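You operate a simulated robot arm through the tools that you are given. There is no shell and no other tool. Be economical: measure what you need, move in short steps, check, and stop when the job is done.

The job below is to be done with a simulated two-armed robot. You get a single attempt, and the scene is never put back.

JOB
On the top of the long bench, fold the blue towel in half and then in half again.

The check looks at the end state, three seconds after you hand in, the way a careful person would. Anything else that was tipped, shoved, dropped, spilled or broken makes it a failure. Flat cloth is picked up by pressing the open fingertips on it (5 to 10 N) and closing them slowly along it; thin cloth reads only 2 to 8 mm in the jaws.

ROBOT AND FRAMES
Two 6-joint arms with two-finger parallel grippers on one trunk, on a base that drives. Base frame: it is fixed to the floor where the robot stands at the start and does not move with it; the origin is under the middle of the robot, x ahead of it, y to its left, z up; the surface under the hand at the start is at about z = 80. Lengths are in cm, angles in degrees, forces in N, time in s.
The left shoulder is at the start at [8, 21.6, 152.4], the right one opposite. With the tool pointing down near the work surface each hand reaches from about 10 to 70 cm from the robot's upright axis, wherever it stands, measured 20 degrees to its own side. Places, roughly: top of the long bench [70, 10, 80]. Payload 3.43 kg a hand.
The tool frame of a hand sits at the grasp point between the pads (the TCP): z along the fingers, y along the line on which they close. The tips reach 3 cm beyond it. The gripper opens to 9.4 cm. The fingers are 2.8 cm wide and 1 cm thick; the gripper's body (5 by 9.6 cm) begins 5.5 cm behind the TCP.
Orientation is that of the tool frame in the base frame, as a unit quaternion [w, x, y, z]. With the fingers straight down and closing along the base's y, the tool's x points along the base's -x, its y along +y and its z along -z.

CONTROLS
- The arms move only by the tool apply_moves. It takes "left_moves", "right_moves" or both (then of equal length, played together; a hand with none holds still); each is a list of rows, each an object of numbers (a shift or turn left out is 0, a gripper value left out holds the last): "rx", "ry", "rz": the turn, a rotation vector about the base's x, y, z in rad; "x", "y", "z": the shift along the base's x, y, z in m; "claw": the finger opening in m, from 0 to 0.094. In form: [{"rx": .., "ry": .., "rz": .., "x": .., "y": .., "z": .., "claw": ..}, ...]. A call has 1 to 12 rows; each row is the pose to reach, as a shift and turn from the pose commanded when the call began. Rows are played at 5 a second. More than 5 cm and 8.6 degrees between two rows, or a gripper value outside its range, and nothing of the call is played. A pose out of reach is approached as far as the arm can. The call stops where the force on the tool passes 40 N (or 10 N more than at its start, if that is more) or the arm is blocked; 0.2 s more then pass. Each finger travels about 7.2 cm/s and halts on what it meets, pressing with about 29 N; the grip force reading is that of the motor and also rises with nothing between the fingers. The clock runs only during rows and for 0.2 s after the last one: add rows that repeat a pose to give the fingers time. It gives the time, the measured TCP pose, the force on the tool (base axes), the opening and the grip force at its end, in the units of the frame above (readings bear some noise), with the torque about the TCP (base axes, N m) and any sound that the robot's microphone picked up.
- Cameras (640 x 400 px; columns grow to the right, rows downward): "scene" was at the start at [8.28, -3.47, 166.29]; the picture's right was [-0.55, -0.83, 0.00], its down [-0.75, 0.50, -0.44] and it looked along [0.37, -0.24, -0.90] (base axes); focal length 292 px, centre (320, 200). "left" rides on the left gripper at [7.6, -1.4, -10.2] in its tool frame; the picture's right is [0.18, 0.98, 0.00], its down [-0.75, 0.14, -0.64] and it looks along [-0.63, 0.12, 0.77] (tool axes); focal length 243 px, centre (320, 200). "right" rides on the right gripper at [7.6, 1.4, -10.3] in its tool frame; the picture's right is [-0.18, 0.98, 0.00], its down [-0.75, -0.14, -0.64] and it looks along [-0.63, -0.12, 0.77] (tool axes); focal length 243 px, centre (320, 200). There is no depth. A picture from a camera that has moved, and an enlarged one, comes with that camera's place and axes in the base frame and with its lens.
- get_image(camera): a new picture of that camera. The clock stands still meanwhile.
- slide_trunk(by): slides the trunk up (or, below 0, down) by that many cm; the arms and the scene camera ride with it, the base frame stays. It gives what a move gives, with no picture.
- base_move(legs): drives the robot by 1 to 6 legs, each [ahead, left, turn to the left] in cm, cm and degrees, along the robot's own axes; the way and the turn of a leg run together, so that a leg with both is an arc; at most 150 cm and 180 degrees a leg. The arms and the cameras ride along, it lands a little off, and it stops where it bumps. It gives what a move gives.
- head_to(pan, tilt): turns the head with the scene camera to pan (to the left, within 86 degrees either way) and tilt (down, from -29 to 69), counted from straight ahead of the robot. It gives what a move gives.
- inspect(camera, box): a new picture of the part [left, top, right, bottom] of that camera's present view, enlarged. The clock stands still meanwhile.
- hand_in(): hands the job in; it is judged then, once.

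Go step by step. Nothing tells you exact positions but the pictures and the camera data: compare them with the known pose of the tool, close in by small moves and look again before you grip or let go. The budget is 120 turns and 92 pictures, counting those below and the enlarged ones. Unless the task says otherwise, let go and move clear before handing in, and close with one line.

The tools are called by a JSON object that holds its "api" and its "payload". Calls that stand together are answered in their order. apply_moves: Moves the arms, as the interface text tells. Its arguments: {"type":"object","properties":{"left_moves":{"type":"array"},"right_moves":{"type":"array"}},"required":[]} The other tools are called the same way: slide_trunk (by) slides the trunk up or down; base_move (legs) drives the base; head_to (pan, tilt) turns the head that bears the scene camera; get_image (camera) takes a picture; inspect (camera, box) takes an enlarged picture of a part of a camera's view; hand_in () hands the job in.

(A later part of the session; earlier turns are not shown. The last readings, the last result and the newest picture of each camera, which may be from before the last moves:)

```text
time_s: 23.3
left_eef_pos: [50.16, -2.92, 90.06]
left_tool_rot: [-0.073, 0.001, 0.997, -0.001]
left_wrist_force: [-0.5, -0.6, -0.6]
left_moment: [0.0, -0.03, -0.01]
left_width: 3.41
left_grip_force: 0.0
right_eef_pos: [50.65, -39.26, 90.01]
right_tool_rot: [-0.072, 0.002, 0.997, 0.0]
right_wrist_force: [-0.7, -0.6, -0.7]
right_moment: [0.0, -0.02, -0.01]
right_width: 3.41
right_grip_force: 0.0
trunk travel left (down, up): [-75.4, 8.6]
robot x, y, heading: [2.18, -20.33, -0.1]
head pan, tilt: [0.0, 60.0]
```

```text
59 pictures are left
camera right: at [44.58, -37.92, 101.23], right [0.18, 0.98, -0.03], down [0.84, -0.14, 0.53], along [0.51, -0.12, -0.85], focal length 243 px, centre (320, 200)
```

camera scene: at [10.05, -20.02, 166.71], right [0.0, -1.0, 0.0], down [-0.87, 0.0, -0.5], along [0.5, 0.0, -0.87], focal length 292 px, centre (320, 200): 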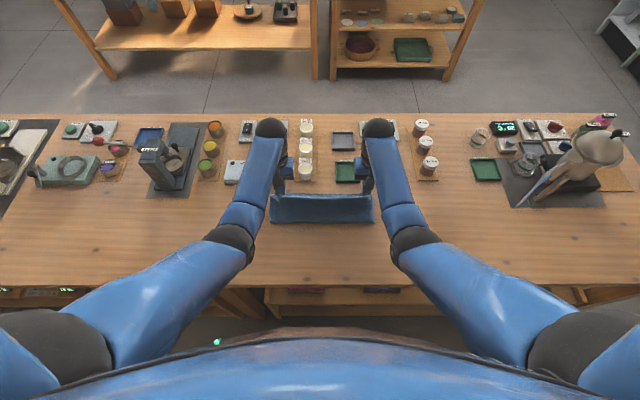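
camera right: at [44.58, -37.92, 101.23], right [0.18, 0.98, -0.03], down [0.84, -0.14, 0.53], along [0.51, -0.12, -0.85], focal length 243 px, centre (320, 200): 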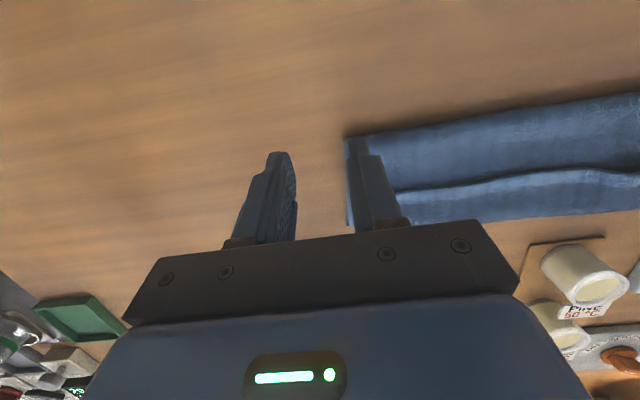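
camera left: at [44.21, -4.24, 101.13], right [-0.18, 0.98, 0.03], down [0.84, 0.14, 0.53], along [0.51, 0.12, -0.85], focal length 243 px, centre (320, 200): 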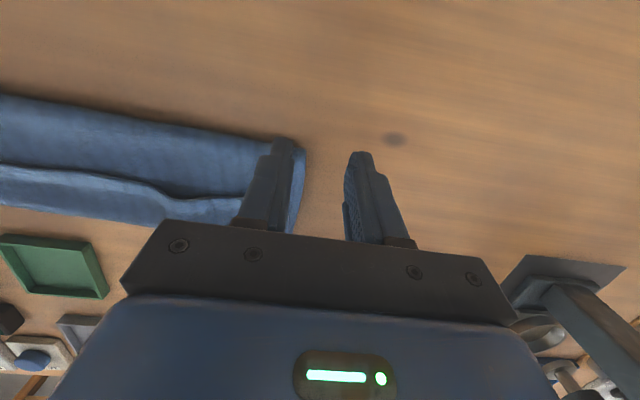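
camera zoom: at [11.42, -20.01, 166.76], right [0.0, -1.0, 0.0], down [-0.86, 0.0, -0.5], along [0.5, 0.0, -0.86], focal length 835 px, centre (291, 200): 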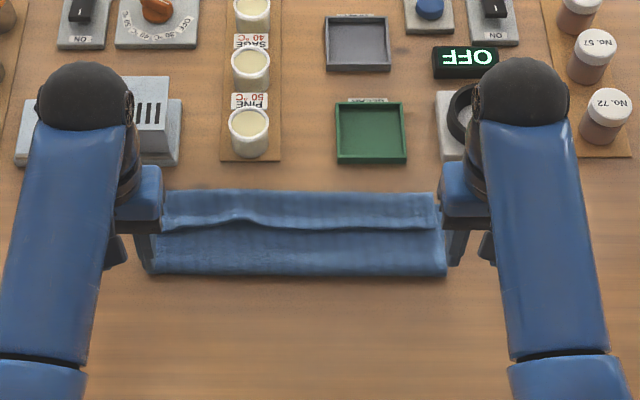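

The doubled hem runs from its free edge at x≈57 to x≈62.6. I pitch the hands strongly forward and bring them above the hem's two ends.

{"api": "apply_moves", "payload": {"left_moves": [{"ry": -0.133, "z": 0.01, "x": 0.01, "claw": 0.04}, {"ry": -0.266, "z": 0.01, "x": 0.02, "y": -0.015}, {"ry": -0.4, "z": 0.01, "x": 0.03, "y": -0.03}, {"ry": -0.533, "z": 0.01, "x": 0.045, "y": -0.045}, {"ry": -0.666, "x": 0.06, "y": -0.056}, {"ry": -0.8, "z": -0.015, "x": 0.071, "y": -0.056}], "right_moves": [{"ry": -0.133, "z": 0.01, "x": 0.01, "claw": 0.04}, {"ry": -0.266, "z": 0.01, "x": 0.02, "y": 0.015}, {"ry": -0.4, "z": 0.01, "x": 0.03, "y": 0.03}, {"ry": -0.533, "z": 0.01, "x": 0.045, "y": 0.045}, {"ry": -0.666, "x": 0.06, "y": 0.053}, {"ry": -0.8, "z": -0.015, "x": 0.066, "y": 0.053}]}}

{"api": "inspect", "payload": {"camera": "scene", "box": [220, 130, 440, 270]}}

{"api": "get_image", "payload": {"camera": "left"}}

{"api": "get_image", "payload": {"camera": "right"}}

```text
time_s: 24.7
left_eef_pos: [57.61, -8.57, 88.37]
left_tool_rot: [0.321, 0.0, 0.947, 0.0]
left_wrist_force: [1.0, 0.2, -0.1]
left_moment: [0.01, -0.01, 0.02]
left_width: 4.0
left_grip_force: 0.1
right_eef_pos: [57.49, -33.85, 88.3]
right_tool_rot: [0.321, 0.001, 0.947, 0.001]
right_wrist_force: [0.5, 1.3, 0.1]
right_moment: [0.02, -0.01, 0.0]
right_width: 4.01
right_grip_force: 0.0
trunk travel left (down, up): [-75.4, 8.6]
robot x, y, heading: [2.02, -20.2, -0.1]
head pan, tilt: [0.0, 60.0]
```

```text
2.86 times, centred on (330, 200) of scene
camera zoom: at [11.66, -20.03, 166.75], right [0.0, -1.0, 0.0], down [-0.87, 0.0, -0.5], along [0.5, 0.0, -0.87], focal length 835 px, centre (291, 200)
```

zoom: 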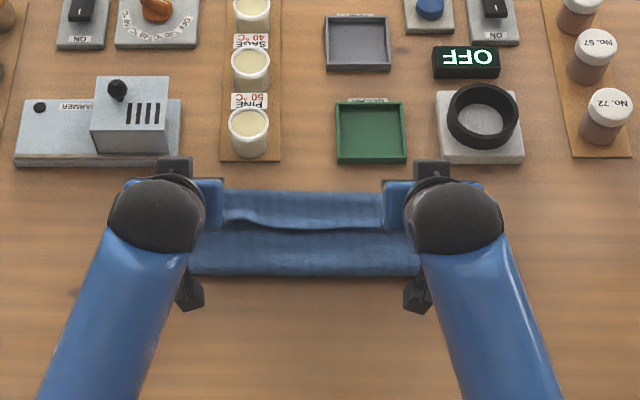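

```text
57 pictures are left
camera left: at [45.35, -9.92, 91.82], right [-0.14, 0.98, -0.11], down [0.21, 0.14, 0.97], along [0.97, 0.12, -0.22], focal length 243 px, centre (320, 200)
```

left: 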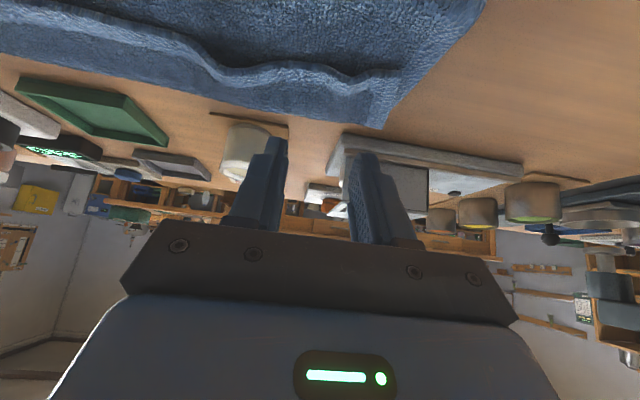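

```text
56 pictures are left
camera right: at [45.11, -32.61, 91.8], right [0.15, 0.98, 0.11], down [0.21, -0.14, 0.97], along [0.97, -0.12, -0.22], focal length 243 px, centre (320, 200)
```

right: 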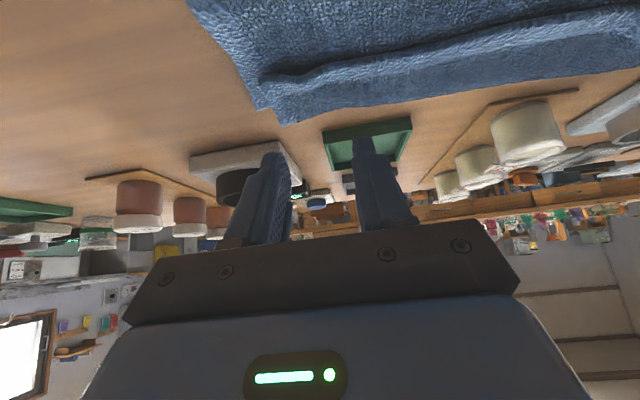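

The hem edge is at x≈57.5 under both hands. I descend to contact.

{"api": "apply_moves", "payload": {"left_moves": [{"z": -0.01, "x": 0.004}, {"z": -0.02, "x": 0.005}, {"z": -0.028, "x": 0.005}, {"z": -0.031, "x": 0.005}, {"z": -0.031, "x": 0.005}], "right_moves": [{"z": -0.01, "x": 0.001}, {"z": -0.02, "x": 0.002}, {"z": -0.028, "x": 0.002}, {"z": -0.031, "x": 0.002}, {"z": -0.031, "x": 0.002}]}}

```text
time_s: 25.9
left_eef_pos: [58.18, -8.5, 85.34]
left_tool_rot: [0.32, 0.001, 0.947, -0.001]
left_wrist_force: [-0.4, -0.8, -0.5]
left_moment: [-0.02, 0.03, -0.02]
left_width: 4.0
left_grip_force: 0.0
right_eef_pos: [57.62, -33.95, 85.21]
right_tool_rot: [0.321, 0.001, 0.947, 0.001]
right_wrist_force: [0.1, -0.1, -0.2]
right_moment: [0.01, 0.01, -0.02]
right_width: 3.97
right_grip_force: 0.0
trunk travel left (down, up): [-75.4, 8.6]
robot x, y, heading: [2.28, -19.86, -0.0]
head pan, tilt: [0.0, 60.0]
```

{"api": "apply_moves", "payload": {"left_moves": [{"z": -0.004}, {"z": -0.007}, {"z": -0.007}], "right_moves": [{"z": -0.004}, {"z": -0.007}, {"z": -0.007}]}}

```text
time_s: 26.7
left_eef_pos: [58.12, -8.6, 84.59]
left_tool_rot: [0.321, 0.001, 0.947, -0.001]
left_wrist_force: [-0.1, 0.3, -0.5]
left_moment: [-0.02, 0.02, 0.0]
left_width: 4.01
left_grip_force: 0.1
right_eef_pos: [57.61, -33.98, 84.53]
right_tool_rot: [0.32, 0.002, 0.947, 0.001]
right_wrist_force: [-0.1, 0.1, 1.4]
right_moment: [0.02, 0.01, 0.0]
right_width: 4.03
right_grip_force: 0.0
trunk travel left (down, up): [-75.4, 8.6]
robot x, y, heading: [2.2, -20.0, -0.2]
head pan, tilt: [0.0, 60.0]
```

{"api": "apply_moves", "payload": {"left_moves": [{"z": -0.003}, {"z": -0.006}, {"z": -0.006}], "right_moves": [{"z": -0.003}, {"z": -0.004}, {"z": -0.004}]}}

```text
time_s: 27.5
left_eef_pos: [58.33, -8.51, 84.16]
left_tool_rot: [0.321, -0.001, 0.947, 0.001]
left_wrist_force: [-1.8, -0.7, 6.3]
left_moment: [-0.06, 0.02, 0.02]
left_width: 3.97
left_grip_force: 0.0
right_eef_pos: [57.58, -34.1, 84.27]
right_tool_rot: [0.321, 0.001, 0.947, 0.0]
right_wrist_force: [0.8, 0.6, 3.4]
right_moment: [0.05, -0.02, 0.01]
right_width: 3.98
right_grip_force: 0.0
trunk travel left (down, up): [-75.4, 8.6]
robot x, y, heading: [1.91, -19.55, 0.2]
head pan, tilt: [0.0, 60.0]
```

Contact. I add a touch on the right and close slowly.

{"api": "apply_moves", "payload": {"left_moves": [{"claw": 0.036}, {"claw": 0.032}, {"claw": 0.028}, {"claw": 0.024}, {"claw": 0.02}, {"claw": 0.016}, {"claw": 0.012}, {"claw": 0.008}, {"claw": 0.004}, {"claw": 0.0}, {"claw": 0.0}, {"claw": 0.0}], "right_moves": [{"claw": 0.036, "z": -0.002}, {"claw": 0.032, "z": -0.002}, {"claw": 0.028, "z": -0.002}, {"claw": 0.024, "z": -0.002}, {"claw": 0.02, "z": -0.002}, {"claw": 0.016, "z": -0.002}, {"claw": 0.012, "z": -0.002}, {"claw": 0.008, "z": -0.002}, {"claw": 0.004, "z": -0.002}, {"claw": 0.0, "z": -0.002}, {"claw": 0.0, "z": -0.002}, {"claw": 0.0, "z": -0.002}]}}

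{"api": "get_image", "payload": {"camera": "left"}}

{"api": "get_image", "payload": {"camera": "right"}}

```text
time_s: 30.1
left_eef_pos: [58.11, -8.48, 84.11]
left_tool_rot: [0.322, 0.001, 0.947, -0.001]
left_wrist_force: [-1.1, -12.2, 7.3]
left_moment: [-0.41, -0.03, -0.14]
left_width: 0.85
left_grip_force: 29.3
right_eef_pos: [57.55, -33.95, 84.07]
right_tool_rot: [0.321, 0.001, 0.947, 0.001]
right_wrist_force: [2.3, 13.8, 9.5]
right_moment: [0.44, -0.07, 0.13]
right_width: 0.84
right_grip_force: 28.9
trunk travel left (down, up): [-75.4, 8.6]
robot x, y, heading: [1.8, -20.17, -0.4]
head pan, tilt: [0.0, 60.0]
```

```text
55 pictures are left
camera left: at [45.82, -9.81, 87.44], right [-0.14, 0.98, -0.11], down [0.21, 0.14, 0.97], along [0.97, 0.12, -0.22], focal length 243 px, centre (320, 200)
```

left: 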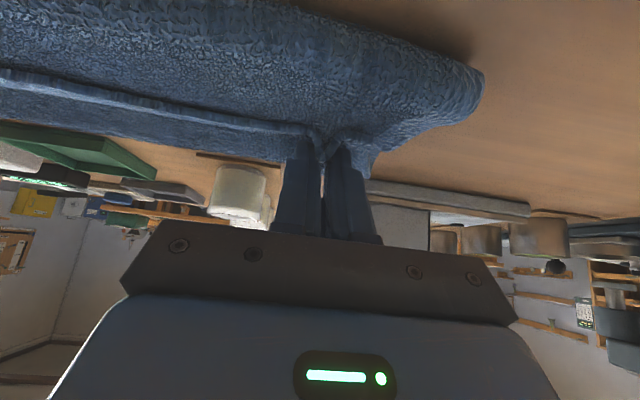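

```text
54 pictures are left
camera right: at [45.16, -32.64, 87.51], right [0.15, 0.98, 0.11], down [0.21, -0.14, 0.97], along [0.97, -0.12, -0.22], focal length 243 px, centre (320, 200)
```

right: 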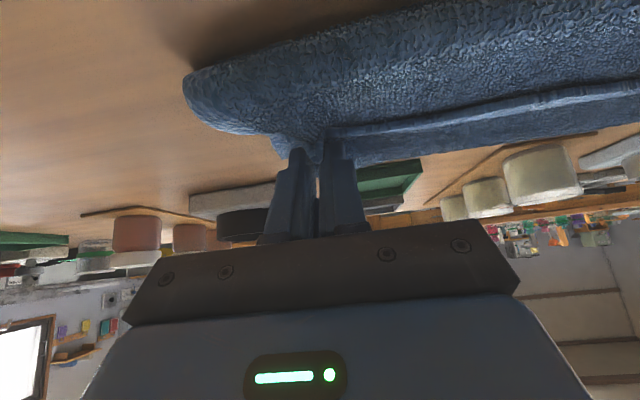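

The reading of 8.5 mm means hem and top layer are pinched together. I use this to carry them back about 6 cm so the crease returns to the towel's middle; then I'll flip the hem forward.

{"api": "apply_moves", "payload": {"left_moves": [{"z": 0.02}, {"z": 0.04, "x": -0.01}, {"z": 0.05, "x": -0.03}, {"z": 0.05, "x": -0.05}, {"z": 0.04, "x": -0.065}, {"z": 0.025, "x": -0.07}], "right_moves": [{"z": 0.02}, {"z": 0.04, "x": -0.01}, {"z": 0.05, "x": -0.03}, {"z": 0.05, "x": -0.05}, {"z": 0.04, "x": -0.065}, {"z": 0.025, "x": -0.07}]}}

{"api": "inspect", "payload": {"camera": "scene", "box": [220, 130, 440, 270]}}

{"api": "get_image", "payload": {"camera": "left"}}

```text
time_s: 31.5
left_eef_pos: [51.23, -8.51, 86.38]
left_tool_rot: [0.321, 0.001, 0.947, -0.001]
left_wrist_force: [-1.0, -12.3, -0.4]
left_moment: [-0.39, 0.04, -0.14]
left_width: 0.81
left_grip_force: 29.1
right_eef_pos: [50.39, -34.07, 86.29]
right_tool_rot: [0.321, 0.001, 0.947, 0.0]
right_wrist_force: [0.8, 11.9, -0.4]
right_moment: [0.4, 0.0, 0.08]
right_width: 0.8
right_grip_force: 28.6
trunk travel left (down, up): [-75.4, 8.6]
robot x, y, heading: [1.69, -19.79, 0.2]
head pan, tilt: [0.0, 60.0]
```

```text
2.86 times, centred on (330, 200) of scene
camera zoom: at [11.76, -20.01, 166.74], right [0.0, -1.0, 0.0], down [-0.87, 0.0, -0.5], along [0.5, 0.0, -0.87], focal length 835 px, centre (291, 200)
```

zoom: 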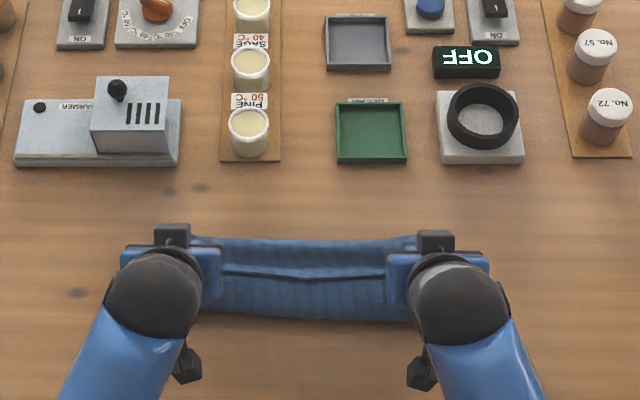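

```text
52 pictures are left
camera left: at [38.88, -9.83, 89.71], right [-0.15, 0.98, -0.11], down [0.21, 0.14, 0.97], along [0.97, 0.12, -0.23], focal length 243 px, centre (320, 200)
```

left: 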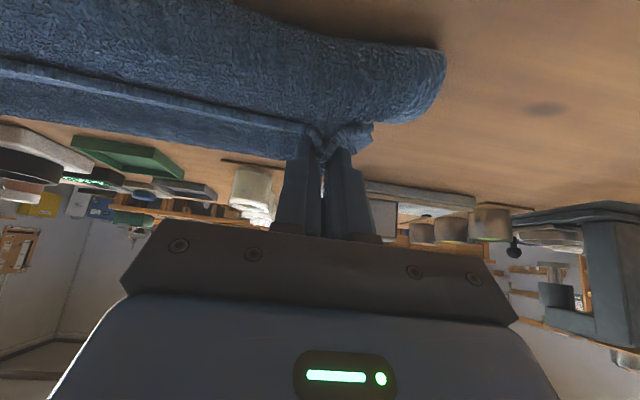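

The whole strip moved back together (now x≈46–56), which gives me free room ahead. I set it down, release and lift clear.

{"api": "apply_moves", "payload": {"left_moves": [{"z": -0.01}, {"z": -0.02}, {"z": -0.021, "claw": 0.01}, {"z": -0.021, "claw": 0.02}, {"z": -0.021, "claw": 0.03}, {"z": -0.02, "claw": 0.04}, {"z": 0.0, "claw": 0.05}, {"z": 0.03, "x": -0.02}, {"z": 0.04, "x": -0.05}], "right_moves": [{"z": -0.01}, {"z": -0.02}, {"z": -0.021, "claw": 0.01}, {"z": -0.021, "claw": 0.02}, {"z": -0.021, "claw": 0.03}, {"z": -0.02, "claw": 0.04}, {"z": 0.0, "claw": 0.05}, {"z": 0.03, "x": -0.02}, {"z": 0.04, "x": -0.05}]}}

{"api": "inspect", "payload": {"camera": "scene", "box": [220, 130, 440, 270]}}

{"api": "get_image", "payload": {"camera": "left"}}

{"api": "get_image", "payload": {"camera": "right"}}

```text
time_s: 33.5
left_eef_pos: [45.94, -8.49, 90.56]
left_tool_rot: [0.321, 0.0, 0.947, 0.001]
left_wrist_force: [0.2, 0.8, 0.3]
left_moment: [0.02, 0.0, 0.01]
left_width: 5.01
left_grip_force: 0.0
right_eef_pos: [45.34, -34.04, 90.64]
right_tool_rot: [0.322, 0.001, 0.947, 0.0]
right_wrist_force: [-0.4, 0.6, 0.3]
right_moment: [-0.02, -0.01, 0.01]
right_width: 5.03
right_grip_force: 0.1
trunk travel left (down, up): [-75.4, 8.6]
robot x, y, heading: [1.8, -19.74, -0.2]
head pan, tilt: [0.0, 60.0]
```

```text
2.86 times, centred on (330, 200) of scene
camera zoom: at [11.32, -20.02, 166.76], right [0.0, -1.0, 0.0], down [-0.86, 0.0, -0.5], along [0.5, 0.0, -0.86], focal length 835 px, centre (291, 200)
```

zoom: 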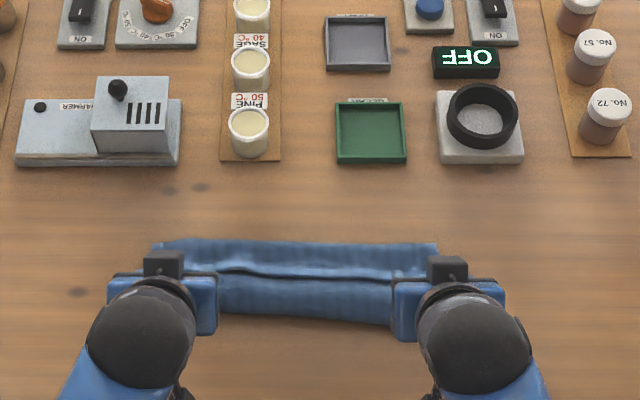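

```text
50 pictures are left
camera left: at [33.62, -9.92, 93.92], right [-0.15, 0.98, -0.11], down [0.21, 0.14, 0.97], along [0.97, 0.12, -0.22], focal length 243 px, centre (320, 200)
```

left: 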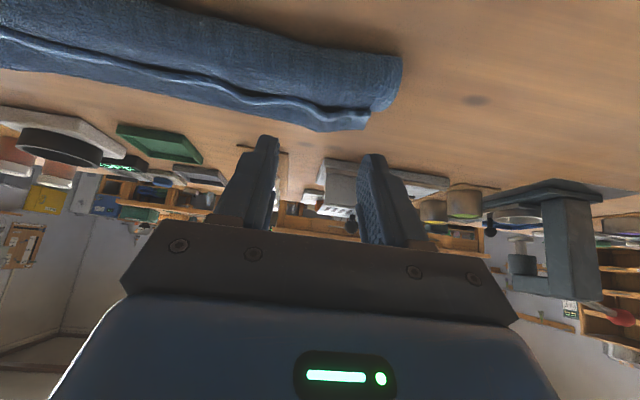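

```text
49 pictures are left
camera right: at [33.0, -32.64, 94.09], right [0.15, 0.98, 0.11], down [0.21, -0.14, 0.97], along [0.97, -0.12, -0.22], focal length 243 px, centre (320, 200)
```

right: 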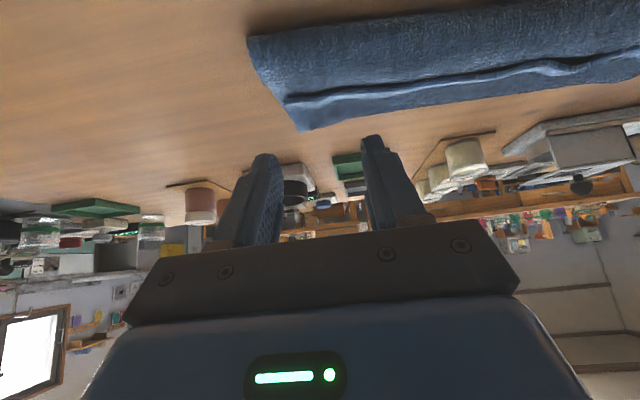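

The hem's free edge is at x≈51.5, its fold at x≈56.3. I set the fingers vertical and wide open just on the robot's side of that edge, to sweep it forward.

{"api": "apply_moves", "payload": {"left_moves": [{"ry": 0.13, "x": 0.0, "y": -0.01, "claw": 0.07}, {"ry": 0.26, "x": 0.01, "y": -0.02, "claw": 0.09}, {"ry": 0.39, "x": 0.02, "y": -0.03, "claw": 0.09}, {"ry": 0.52, "x": 0.03, "y": -0.035}, {"ry": 0.65, "x": 0.033, "y": -0.035}, {"ry": 0.65, "x": 0.033, "y": -0.035, "z": -0.03}, {"ry": 0.65, "x": 0.033, "y": -0.035, "z": -0.058}], "right_moves": [{"ry": 0.13, "x": 0.0, "y": 0.01, "claw": 0.07}, {"ry": 0.26, "x": 0.01, "y": 0.02, "claw": 0.09}, {"ry": 0.39, "x": 0.02, "y": 0.03, "claw": 0.09}, {"ry": 0.52, "x": 0.03, "y": 0.04}, {"ry": 0.65, "x": 0.039, "y": 0.04}, {"ry": 0.65, "x": 0.039, "y": 0.04, "z": -0.03}, {"ry": 0.65, "x": 0.039, "y": 0.04, "z": -0.058}]}}

{"api": "get_image", "payload": {"camera": "left"}}

{"api": "get_image", "payload": {"camera": "right"}}

```text
time_s: 35.1
left_eef_pos: [49.63, -11.98, 84.55]
left_tool_rot: [0.001, 0.0, 1.0, -0.001]
left_wrist_force: [-0.6, -0.7, 2.0]
left_moment: [-0.06, 0.01, 0.01]
left_width: 8.99
left_grip_force: 0.0
right_eef_pos: [49.51, -29.94, 84.59]
right_tool_rot: [0.003, 0.002, 1.0, 0.001]
right_wrist_force: [0.4, 0.4, 0.0]
right_moment: [-0.04, 0.01, -0.01]
right_width: 8.98
right_grip_force: 0.0
trunk travel left (down, up): [-75.4, 8.6]
robot x, y, heading: [1.66, -19.66, -0.0]
head pan, tilt: [0.0, 60.0]
```

```text
48 pictures are left
camera left: at [42.0, -13.32, 94.66], right [-0.18, 0.98, 0.0], down [0.75, 0.14, 0.64], along [0.63, 0.12, -0.76], focal length 243 px, centre (320, 200)
```

left: 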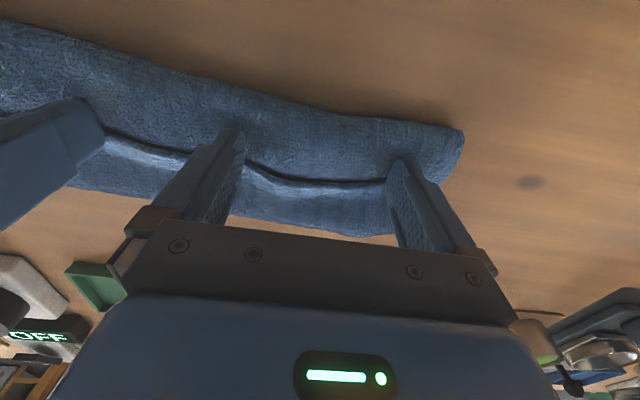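

```text
47 pictures are left
camera right: at [41.94, -28.69, 94.83], right [0.19, 0.98, 0.0], down [0.75, -0.14, 0.64], along [0.63, -0.12, -0.77], focal length 243 px, centre (320, 200)
```

right: 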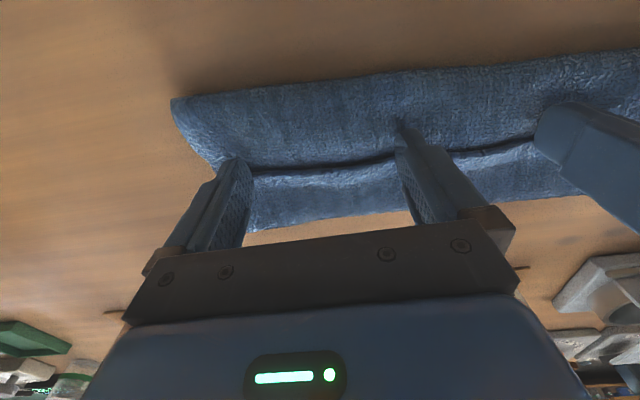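

The fingers are right behind the hem's free edge. I lower a few mm and sweep forward slowly.

{"api": "apply_moves", "payload": {"left_moves": [{"z": -0.005}, {"z": -0.005, "x": 0.008}, {"z": -0.005, "x": 0.016}, {"z": -0.005, "x": 0.024}, {"z": -0.005, "x": 0.032}, {"z": -0.004, "x": 0.04}, {"z": -0.003, "x": 0.05}], "right_moves": [{"z": -0.006}, {"z": -0.006, "x": 0.008}, {"z": -0.006, "x": 0.016}, {"z": -0.006, "x": 0.024}, {"z": -0.006, "x": 0.032}, {"z": -0.005, "x": 0.04}, {"z": -0.004, "x": 0.05}]}}

{"api": "get_image", "payload": {"camera": "left"}}

{"api": "inspect", "payload": {"camera": "scene", "box": [220, 130, 440, 270]}}

```text
time_s: 36.7
left_eef_pos: [54.54, -12.13, 84.35]
left_tool_rot: [0.002, 0.0, 1.0, -0.001]
left_wrist_force: [-0.7, -0.1, 0.9]
left_moment: [0.01, 0.01, 0.01]
left_width: 9.0
left_grip_force: 0.1
right_eef_pos: [54.44, -30.01, 83.96]
right_tool_rot: [0.001, 0.002, 1.0, 0.0]
right_wrist_force: [-1.9, -0.5, 2.4]
right_moment: [0.05, -0.01, 0.01]
right_width: 8.99
right_grip_force: 0.1
trunk travel left (down, up): [-75.4, 8.6]
robot x, y, heading: [1.95, -19.72, -0.0]
head pan, tilt: [0.0, 60.0]
```

```text
46 pictures are left
camera left: at [46.93, -13.34, 94.41], right [-0.18, 0.98, 0.0], down [0.75, 0.14, 0.64], along [0.63, 0.12, -0.77], focal length 243 px, centre (320, 200)
```

left: 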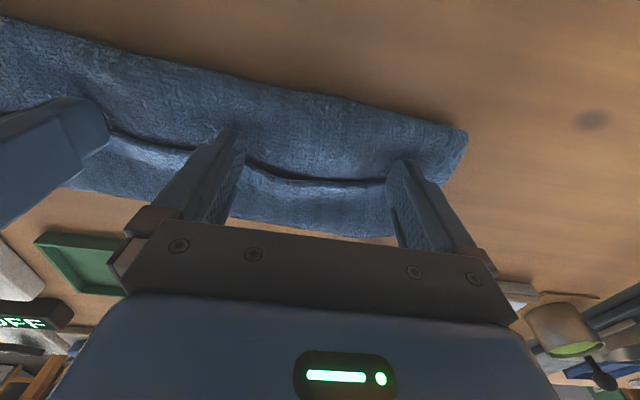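

```text
2.86 times, centred on (330, 200) of scene
camera zoom: at [11.78, -20.02, 166.73], right [0.0, -1.0, 0.0], down [-0.87, 0.0, -0.5], along [0.5, 0.0, -0.87], focal length 835 px, centre (291, 200)
```

zoom: 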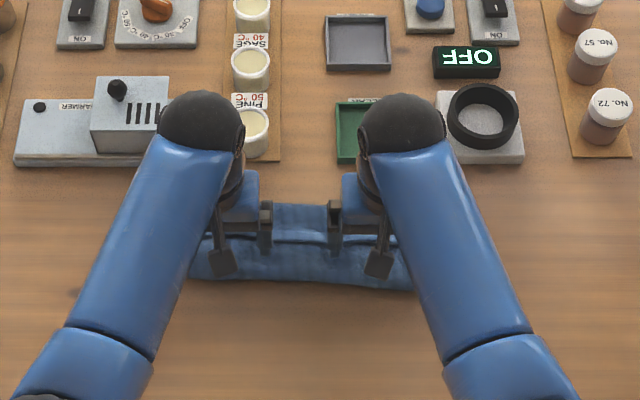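

Pushing slid the whole towel without flipping the hem. Better idea: lift the strip by its crease so gravity unrolls the hem; first I raise the hands over the crease ends and look.

{"api": "apply_moves", "payload": {"left_moves": [{"z": 0.03, "x": -0.01}, {"z": 0.055, "x": -0.04}, {"z": 0.06, "x": -0.08, "claw": 0.04}, {"z": 0.06, "x": -0.08, "y": 0.035, "claw": 0.04}], "right_moves": [{"z": 0.03, "x": -0.01}, {"z": 0.055, "x": -0.04}, {"z": 0.06, "x": -0.08, "claw": 0.04}, {"z": 0.06, "x": -0.08, "y": -0.035, "claw": 0.04}]}}

{"api": "get_image", "payload": {"camera": "left"}}

{"api": "get_image", "payload": {"camera": "right"}}

```text
time_s: 37.7
left_eef_pos: [46.54, -8.41, 90.29]
left_tool_rot: [0.001, 0.0, 1.0, -0.001]
left_wrist_force: [0.6, 0.5, 0.3]
left_moment: [0.0, 0.01, 0.02]
left_width: 4.0
left_grip_force: 0.1
right_eef_pos: [46.56, -33.59, 90.14]
right_tool_rot: [0.001, 0.002, 1.0, 0.0]
right_wrist_force: [1.5, 0.2, -0.8]
right_moment: [0.02, -0.02, 0.01]
right_width: 4.0
right_grip_force: 0.0
trunk travel left (down, up): [-75.4, 8.6]
robot x, y, heading: [1.92, -20.32, 0.0]
head pan, tilt: [0.0, 60.0]
```

```text
44 pictures are left
camera left: at [38.84, -9.74, 100.36], right [-0.18, 0.98, 0.0], down [0.75, 0.14, 0.64], along [0.63, 0.12, -0.77], focal length 243 px, centre (320, 200)
```

left: 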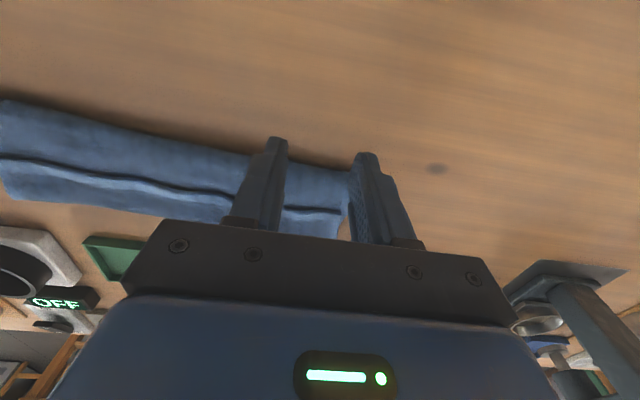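

```text
43 pictures are left
camera right: at [38.92, -32.35, 100.35], right [0.19, 0.98, 0.0], down [0.75, -0.14, 0.64], along [0.63, -0.12, -0.77], focal length 243 px, centre (320, 200)
```

right: 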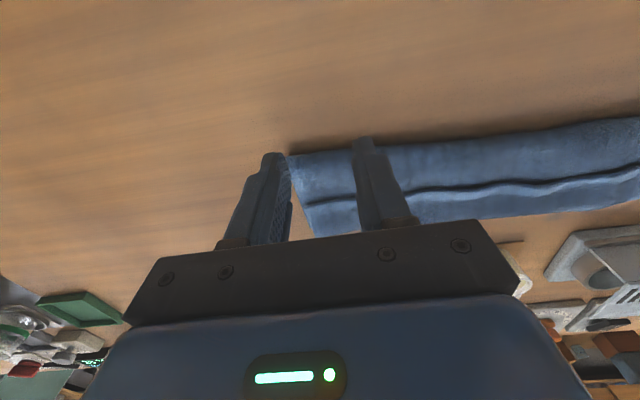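

The crease is at x≈51 on the left end (y≈−5) and x≈49.5 on the right end (y≈−37). I go over it and descend to contact.

{"api": "apply_moves", "payload": {"left_moves": [{"x": 0.03, "y": -0.004}, {"x": 0.056, "y": -0.004, "z": -0.02}, {"x": 0.056, "y": -0.004, "z": -0.045}, {"x": 0.056, "y": -0.004, "z": -0.06}, {"x": 0.056, "y": -0.004, "z": -0.066}, {"x": 0.056, "y": -0.004, "z": -0.066}], "right_moves": [{"x": 0.03, "y": 0.004}, {"x": 0.046, "y": 0.004, "z": -0.02}, {"x": 0.046, "y": 0.004, "z": -0.045}, {"x": 0.046, "y": 0.004, "z": -0.06}, {"x": 0.046, "y": 0.004, "z": -0.066}, {"x": 0.046, "y": 0.004, "z": -0.066}]}}

```text
time_s: 39.1
left_eef_pos: [52.17, -8.83, 83.87]
left_tool_rot: [0.003, 0.0, 1.0, -0.001]
left_wrist_force: [-0.8, -0.9, 4.2]
left_moment: [-0.06, -0.06, -0.02]
left_width: 4.0
left_grip_force: 0.1
right_eef_pos: [50.85, -33.07, 83.71]
right_tool_rot: [0.003, 0.002, 1.0, 0.0]
right_wrist_force: [-1.4, 0.8, 5.8]
right_moment: [-0.02, 0.02, 0.0]
right_width: 3.94
right_grip_force: 0.0
trunk travel left (down, up): [-75.4, 8.6]
robot x, y, heading: [1.67, -20.05, -0.1]
head pan, tilt: [0.0, 60.0]
```

Light contact; I press slightly more and close slowly on both layers.

{"api": "apply_moves", "payload": {"left_moves": [{"claw": 0.036, "z": -0.003}, {"claw": 0.032, "z": -0.003}, {"claw": 0.028, "z": -0.003}, {"claw": 0.024, "z": -0.003}, {"claw": 0.02, "z": -0.003}, {"claw": 0.016, "z": -0.003}, {"claw": 0.012, "z": -0.003}, {"claw": 0.008, "z": -0.003}, {"claw": 0.004, "z": -0.003}, {"claw": 0.0, "z": -0.003}, {"claw": 0.0, "z": -0.003}, {"claw": 0.0, "z": -0.003}], "right_moves": [{"claw": 0.036, "z": -0.003}, {"claw": 0.032, "z": -0.003}, {"claw": 0.028, "z": -0.003}, {"claw": 0.024, "z": -0.003}, {"claw": 0.02, "z": -0.003}, {"claw": 0.016, "z": -0.003}, {"claw": 0.012, "z": -0.003}, {"claw": 0.008, "z": -0.003}, {"claw": 0.004, "z": -0.003}, {"claw": 0.0, "z": -0.003}, {"claw": 0.0, "z": -0.003}, {"claw": 0.0, "z": -0.003}]}}

{"api": "apply_moves", "payload": {"left_moves": [{"z": 0.025}, {"z": 0.05}, {"z": 0.075, "x": 0.01}, {"z": 0.1, "x": 0.02}, {"z": 0.125, "x": 0.03}], "right_moves": [{"z": 0.025}, {"z": 0.05}, {"z": 0.075, "x": 0.01}, {"z": 0.1, "x": 0.02}, {"z": 0.125, "x": 0.03}]}}

{"api": "get_image", "payload": {"camera": "left"}}

{"api": "get_image", "payload": {"camera": "scene"}}

```text
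time_s: 41.7
left_eef_pos: [51.88, -8.8, 83.66]
left_tool_rot: [0.004, 0.001, 1.0, -0.001]
left_wrist_force: [-0.3, -8.0, 14.1]
left_moment: [-0.28, -0.13, 0.01]
left_width: 0.46
left_grip_force: 29.2
right_eef_pos: [50.83, -32.94, 83.37]
right_tool_rot: [0.003, 0.001, 1.0, 0.0]
right_wrist_force: [2.8, 10.7, 24.9]
right_moment: [0.34, -0.07, 0.11]
right_width: 0.83
right_grip_force: 29.0
trunk travel left (down, up): [-75.4, 8.6]
robot x, y, heading: [1.8, -19.85, 0.0]
head pan, tilt: [0.0, 60.0]
```

```text
time_s: 42.9
left_eef_pos: [55.09, -8.83, 96.09]
left_tool_rot: [0.001, 0.0, 1.0, -0.001]
left_wrist_force: [-0.1, -5.8, 0.1]
left_moment: [-0.19, 0.0, -0.02]
left_width: 0.42
left_grip_force: 28.8
right_eef_pos: [54.08, -33.06, 96.03]
right_tool_rot: [0.001, 0.002, 1.0, 0.0]
right_wrist_force: [-0.2, 6.1, -0.5]
right_moment: [0.22, 0.05, 0.04]
right_width: 0.76
right_grip_force: 28.7
trunk travel left (down, up): [-75.4, 8.6]
robot x, y, heading: [1.88, -19.93, 0.0]
head pan, tilt: [0.0, 60.0]
```

```text
42 pictures are left
camera left: at [47.47, -10.17, 106.19], right [-0.18, 0.98, 0.0], down [0.75, 0.14, 0.64], along [0.63, 0.12, -0.77], focal length 243 px, centre (320, 200)
```

left: 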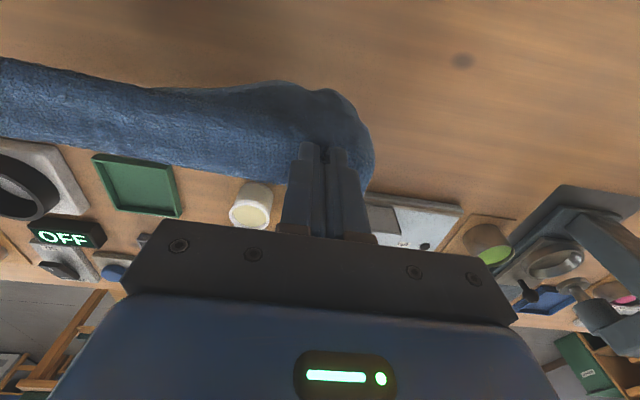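

```text
41 pictures are left
camera scene: at [11.8, -20.02, 166.72], right [0.0, -1.0, 0.0], down [-0.87, 0.0, -0.5], along [0.5, 0.0, -0.87], focal length 292 px, centre (320, 200)
```

scene: 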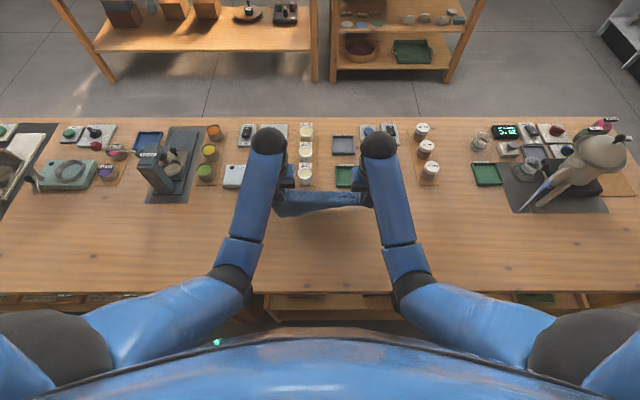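

The towel hangs from near its crease. I raise the trunk so the whole of it hangs free and look.

{"api": "slide_trunk", "payload": {"by": 8}}

{"api": "get_image", "payload": {"camera": "left"}}

{"api": "get_image", "payload": {"camera": "right"}}

{"api": "inspect", "payload": {"camera": "scene", "box": [220, 130, 440, 270]}}

```text
time_s: 44.1
left_eef_pos: [55.21, -8.9, 104.05]
left_tool_rot: [0.001, 0.001, 1.0, -0.001]
left_wrist_force: [0.4, -5.8, -0.8]
left_moment: [-0.19, 0.0, 0.0]
left_width: 0.39
left_grip_force: 28.8
right_eef_pos: [54.16, -33.03, 103.86]
right_tool_rot: [0.001, 0.002, 1.0, 0.0]
right_wrist_force: [0.4, 5.8, 0.3]
right_moment: [0.14, 0.0, 0.06]
right_width: 0.77
right_grip_force: 29.0
trunk travel left (down, up): [-83.4, 0.6]
robot x, y, heading: [1.83, -19.71, -0.0]
head pan, tilt: [0.0, 60.0]
```

```text
40 pictures are left
camera left: at [47.47, -10.18, 114.16], right [-0.18, 0.98, 0.0], down [0.75, 0.14, 0.64], along [0.63, 0.12, -0.77], focal length 243 px, centre (320, 200)
```

left: 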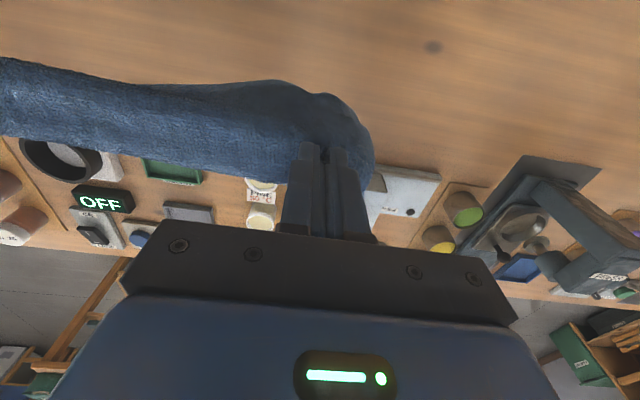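

```text
39 pictures are left
camera right: at [46.43, -31.63, 114.16], right [0.19, 0.98, 0.0], down [0.75, -0.14, 0.64], along [0.63, -0.12, -0.77], focal length 243 px, centre (320, 200)
```

right: 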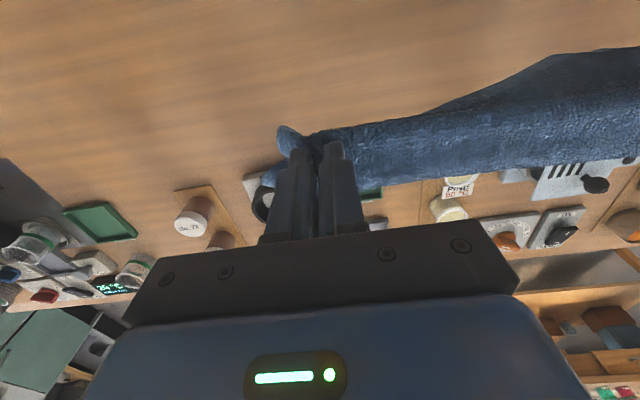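

```text
2.86 times, centred on (330, 200) of scene
camera zoom: at [11.81, -20.03, 174.73], right [0.0, -1.0, 0.0], down [-0.87, 0.0, -0.5], along [0.5, 0.0, -0.87], focal length 835 px, centre (291, 200)
```

zoom: 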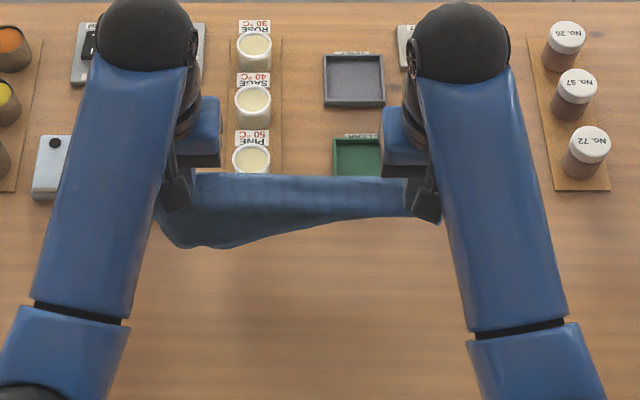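

Hanging free, the hem has dropped straight. I come down again and lay the cloth by lowering while drawing the crease toward the robot.

{"api": "slide_trunk", "payload": {"by": -8}}

{"api": "apply_moves", "payload": {"left_moves": [{"x": -0.01, "z": -0.008}, {"x": -0.025, "z": -0.018}, {"x": -0.04, "z": -0.03}, {"x": -0.055, "z": -0.042}, {"x": -0.07, "z": -0.055}, {"x": -0.085, "z": -0.068}, {"x": -0.1, "z": -0.081}, {"x": -0.115, "z": -0.094}, {"x": -0.125, "z": -0.104}, {"x": -0.135, "z": -0.112}, {"x": -0.14, "z": -0.116}], "right_moves": [{"x": -0.01, "z": -0.008}, {"x": -0.025, "z": -0.018}, {"x": -0.04, "z": -0.03}, {"x": -0.055, "z": -0.042}, {"x": -0.07, "z": -0.055}, {"x": -0.085, "z": -0.068}, {"x": -0.1, "z": -0.081}, {"x": -0.115, "z": -0.094}, {"x": -0.125, "z": -0.104}, {"x": -0.135, "z": -0.112}, {"x": -0.14, "z": -0.116}]}}

{"api": "inspect", "payload": {"camera": "scene", "box": [220, 130, 440, 270]}}

{"api": "get_image", "payload": {"camera": "left"}}

```text
time_s: 45.2
left_eef_pos: [55.12, -8.84, 96.04]
left_tool_rot: [0.002, 0.0, 1.0, -0.001]
left_wrist_force: [-0.7, -6.4, -0.1]
left_moment: [-0.14, -0.01, 0.01]
left_width: 0.38
left_grip_force: 29.1
right_eef_pos: [54.06, -32.95, 95.98]
right_tool_rot: [0.001, 0.002, 1.0, 0.001]
right_wrist_force: [0.6, 5.6, -0.5]
right_moment: [0.17, -0.01, 0.07]
right_width: 0.73
right_grip_force: 29.5
trunk travel left (down, up): [-75.4, 8.6]
robot x, y, heading: [2.06, -20.0, -0.3]
head pan, tilt: [0.0, 60.0]
```

```text
time_s: 47.6
left_eef_pos: [41.16, -8.89, 84.49]
left_tool_rot: [0.002, 0.0, 1.0, -0.001]
left_wrist_force: [0.4, -5.8, 0.2]
left_moment: [-0.15, 0.01, 0.0]
left_width: 0.42
left_grip_force: 28.8
right_eef_pos: [40.21, -32.98, 84.47]
right_tool_rot: [0.002, 0.001, 1.0, 0.0]
right_wrist_force: [0.1, 5.2, 0.2]
right_moment: [0.2, 0.01, 0.06]
right_width: 0.75
right_grip_force: 29.4
trunk travel left (down, up): [-75.4, 8.6]
robot x, y, heading: [2.33, -19.8, -0.0]
head pan, tilt: [0.0, 60.0]
```

```text
2.86 times, centred on (330, 200) of scene
camera zoom: at [11.7, -20.02, 166.74], right [0.0, -1.0, 0.0], down [-0.87, 0.0, -0.5], along [0.5, 0.0, -0.87], focal length 835 px, centre (291, 200)
```

zoom: 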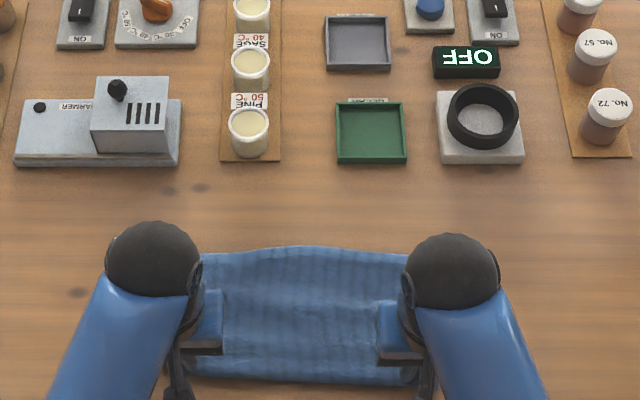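

```text
36 pictures are left
camera left: at [33.47, -10.2, 94.58], right [-0.18, 0.98, 0.0], down [0.75, 0.14, 0.64], along [0.63, 0.12, -0.76], focal length 243 px, centre (320, 200)
```

left: 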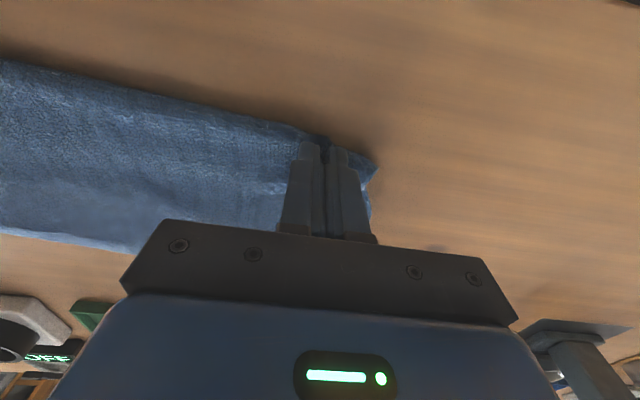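

That laid the top out flat with the hem unrolled. I release and back off to judge the layers.

{"api": "apply_moves", "payload": {"left_moves": [{"z": -0.004}, {"z": -0.004, "claw": 0.01}, {"z": -0.004, "claw": 0.02}, {"z": -0.004, "claw": 0.03}, {"z": -0.003, "claw": 0.035}, {"z": 0.02, "claw": 0.05}, {"z": 0.05, "y": 0.03}, {"z": 0.05, "y": 0.07}, {"z": 0.05, "y": 0.11}], "right_moves": [{"z": -0.004}, {"z": -0.004, "claw": 0.01}, {"z": -0.004, "claw": 0.02}, {"z": -0.004, "claw": 0.03}, {"z": -0.003, "claw": 0.035}, {"z": 0.02, "claw": 0.05}, {"z": 0.05, "y": -0.03}, {"z": 0.05, "y": -0.07}, {"z": 0.05, "y": -0.11}]}}

{"api": "inspect", "payload": {"camera": "scene", "box": [230, 190, 420, 310]}}

```text
time_s: 49.6
left_eef_pos: [41.06, 2.17, 89.61]
left_tool_rot: [0.001, 0.001, 1.0, -0.001]
left_wrist_force: [0.2, -0.3, -0.3]
left_moment: [-0.01, -0.03, 0.0]
left_width: 4.99
left_grip_force: 0.0
right_eef_pos: [40.07, -43.83, 89.27]
right_tool_rot: [0.001, 0.001, 1.0, 0.0]
right_wrist_force: [-0.7, -0.7, 0.7]
right_moment: [-0.02, 0.0, 0.03]
right_width: 5.01
right_grip_force: 0.1
trunk travel left (down, up): [-75.4, 8.6]
robot x, y, heading: [2.12, -19.83, -0.2]
head pan, tilt: [0.0, 60.0]
```

```text
3.33 times, centred on (325, 250) of scene
camera zoom: at [11.81, -20.02, 166.73], right [0.0, -1.0, 0.0], down [-0.87, 0.0, -0.5], along [0.5, 0.0, -0.87], focal length 974 px, centre (303, 33)
```

zoom: 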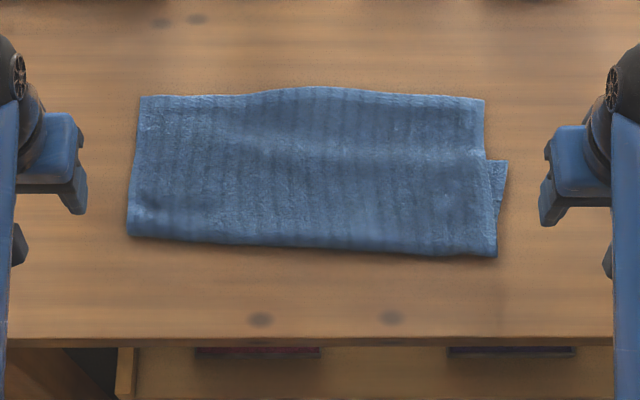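

The fold is clean but off-centre (top 14–16 cm, bottom 10–12). I'll re-open it: grip the far edge's corners (≈(54.5, −4) and (54, −38)), lift to hang as a single sheet, re-lay flat, then refold by lifting from the true midline.

{"api": "apply_moves", "payload": {"left_moves": [{"x": 0.04, "z": 0.01, "claw": 0.04}, {"x": 0.08, "z": 0.01}, {"x": 0.12, "z": 0.01}, {"x": 0.127, "y": -0.04, "z": 0.01}, {"x": 0.127, "y": -0.08}, {"x": 0.127, "y": -0.095, "z": -0.02}, {"x": 0.127, "y": -0.095, "z": -0.045}, {"x": 0.127, "y": -0.095, "z": -0.055}], "right_moves": [{"x": 0.04, "z": 0.01, "claw": 0.04}, {"x": 0.08, "z": 0.01}, {"x": 0.12, "z": 0.01}, {"x": 0.137, "y": 0.04, "z": 0.01}, {"x": 0.137, "y": 0.08}, {"x": 0.137, "y": 0.094, "z": -0.02}, {"x": 0.137, "y": 0.094, "z": -0.045}, {"x": 0.137, "y": 0.094, "z": -0.053}]}}

{"api": "get_image", "payload": {"camera": "left"}}

{"api": "get_image", "payload": {"camera": "right"}}

```text
time_s: 51.4
left_eef_pos: [53.89, -7.31, 83.83]
left_tool_rot: [0.002, 0.0, 1.0, -0.001]
left_wrist_force: [0.2, -0.8, 0.1]
left_moment: [0.01, 0.0, 0.01]
left_width: 4.0
left_grip_force: 0.0
right_eef_pos: [53.76, -34.44, 83.99]
right_tool_rot: [0.0, 0.002, 1.0, 0.0]
right_wrist_force: [-0.1, 0.0, -1.2]
right_moment: [0.01, 0.02, 0.01]
right_width: 4.01
right_grip_force: 0.1
trunk travel left (down, up): [-75.4, 8.6]
robot x, y, heading: [2.27, -19.65, 0.1]
head pan, tilt: [0.0, 60.0]
```

```text
34 pictures are left
camera left: at [46.18, -8.64, 93.98], right [-0.18, 0.98, 0.0], down [0.75, 0.14, 0.64], along [0.63, 0.12, -0.77], focal length 243 px, centre (320, 200)
```

left: 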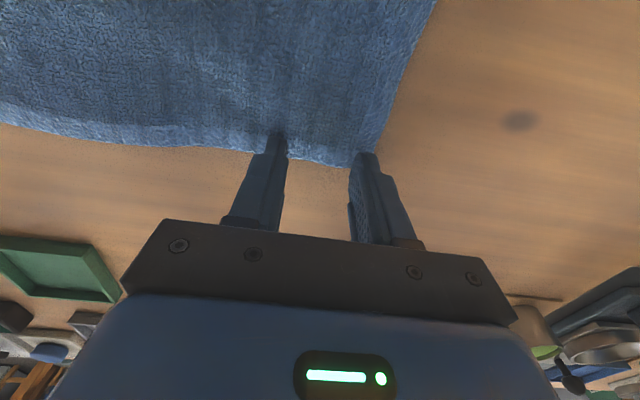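

```text
33 pictures are left
camera right: at [46.15, -33.2, 94.31], right [0.19, 0.98, 0.0], down [0.75, -0.14, 0.64], along [0.63, -0.12, -0.77], focal length 243 px, centre (320, 200)
```

right: 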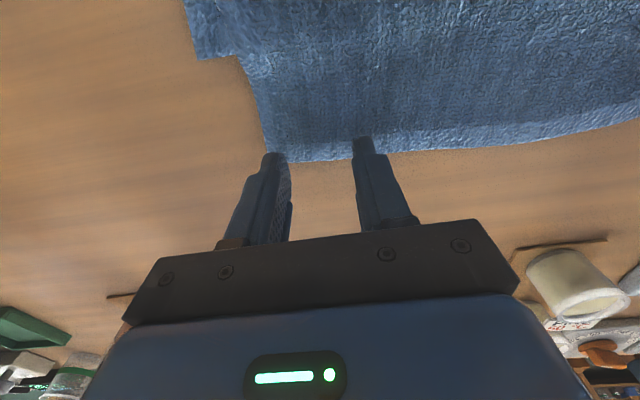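

Corners are at (54.2, −4.6) and (53.8, −37.9). I shift slightly inward and press to contact.

{"api": "apply_moves", "payload": {"left_moves": [{"x": -0.006, "y": -0.01}, {"x": -0.006, "y": -0.01, "z": -0.006}, {"x": -0.006, "y": -0.01, "z": -0.009}, {"x": -0.006, "y": -0.01, "z": -0.009}], "right_moves": [{"x": -0.006, "y": 0.008}, {"x": -0.006, "y": 0.008, "z": -0.006}, {"x": -0.006, "y": 0.008, "z": -0.01}, {"x": -0.006, "y": 0.008, "z": -0.01}]}}

```text
time_s: 52.4
left_eef_pos: [53.18, -8.3, 83.34]
left_tool_rot: [0.004, 0.0, 1.0, -0.001]
left_wrist_force: [2.6, 2.0, 11.8]
left_moment: [0.09, 0.01, -0.04]
left_width: 3.99
left_grip_force: 0.1
right_eef_pos: [52.95, -33.63, 83.31]
right_tool_rot: [0.003, 0.001, 1.0, 0.0]
right_wrist_force: [-1.1, -1.8, 13.8]
right_moment: [-0.05, 0.05, -0.02]
right_width: 4.0
right_grip_force: 0.0
trunk travel left (down, up): [-75.4, 8.6]
robot x, y, heading: [1.62, -19.84, -0.1]
head pan, tilt: [0.0, 60.0]
```

Slightly firm (12–14 N); I ease 2 mm and close slowly.

{"api": "apply_moves", "payload": {"left_moves": [{"claw": 0.038, "z": 0.002}, {"claw": 0.034, "z": 0.002}, {"claw": 0.03, "z": 0.002}, {"claw": 0.026, "z": 0.002}, {"claw": 0.022, "z": 0.002}, {"claw": 0.018, "z": 0.002}, {"claw": 0.014, "z": 0.002}, {"claw": 0.01, "z": 0.002}, {"claw": 0.006, "z": 0.002}, {"claw": 0.002, "z": 0.002}, {"claw": 0.0, "z": 0.002}, {"claw": 0.0, "z": 0.002}], "right_moves": [{"claw": 0.038, "z": 0.003}, {"claw": 0.034, "z": 0.003}, {"claw": 0.03, "z": 0.003}, {"claw": 0.026, "z": 0.003}, {"claw": 0.022, "z": 0.003}, {"claw": 0.018, "z": 0.003}, {"claw": 0.014, "z": 0.003}, {"claw": 0.01, "z": 0.003}, {"claw": 0.006, "z": 0.003}, {"claw": 0.002, "z": 0.003}, {"claw": 0.0, "z": 0.003}, {"claw": 0.0, "z": 0.003}]}}

{"api": "apply_moves", "payload": {"left_moves": [{"z": 0.025}, {"z": 0.05}, {"z": 0.075}, {"z": 0.1}, {"z": 0.125}, {"z": 0.15}], "right_moves": [{"z": 0.025}, {"z": 0.05}, {"z": 0.075}, {"z": 0.1}, {"z": 0.125}, {"z": 0.15}]}}

{"api": "get_image", "payload": {"camera": "scene"}}

```text
time_s: 55.0
left_eef_pos: [53.1, -8.35, 83.43]
left_tool_rot: [0.003, 0.001, 1.0, -0.001]
left_wrist_force: [0.8, -13.3, 7.0]
left_moment: [-0.42, -0.01, 0.12]
left_width: 0.57
left_grip_force: 29.1
right_eef_pos: [53.06, -33.7, 83.42]
right_tool_rot: [0.002, 0.002, 1.0, 0.001]
right_wrist_force: [-0.1, 12.7, 4.2]
right_moment: [0.41, 0.03, -0.08]
right_width: 0.4
right_grip_force: 29.1
trunk travel left (down, up): [-75.4, 8.6]
robot x, y, heading: [2.31, -20.02, -0.1]
head pan, tilt: [0.0, 60.0]
```

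```text
time_s: 56.4
left_eef_pos: [53.13, -8.2, 98.41]
left_tool_rot: [0.001, 0.0, 1.0, -0.001]
left_wrist_force: [0.0, -13.0, -0.7]
left_moment: [-0.39, -0.01, 0.14]
left_width: 0.5
left_grip_force: 29.2
right_eef_pos: [53.3, -33.86, 98.14]
right_tool_rot: [0.002, 0.002, 1.0, 0.001]
right_wrist_force: [0.2, 11.7, 0.4]
right_moment: [0.36, 0.02, -0.1]
right_width: 0.4
right_grip_force: 29.2
trunk travel left (down, up): [-75.4, 8.6]
robot x, y, heading: [1.95, -20.5, -0.1]
head pan, tilt: [0.0, 60.0]
```

```text
32 pictures are left
camera scene: at [11.75, -20.01, 166.73], right [0.0, -1.0, 0.0], down [-0.87, 0.0, -0.5], along [0.5, 0.0, -0.87], focal length 292 px, centre (320, 200)
```

scene: 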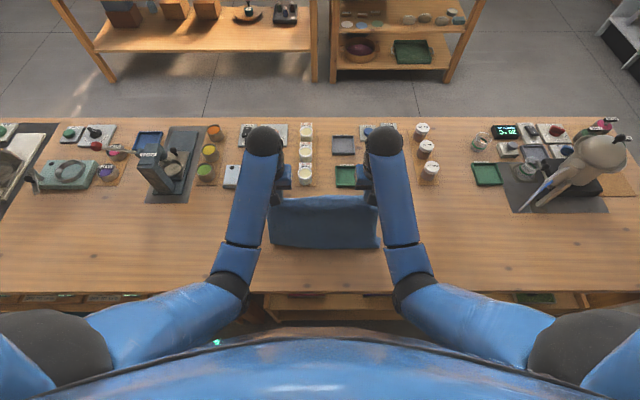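

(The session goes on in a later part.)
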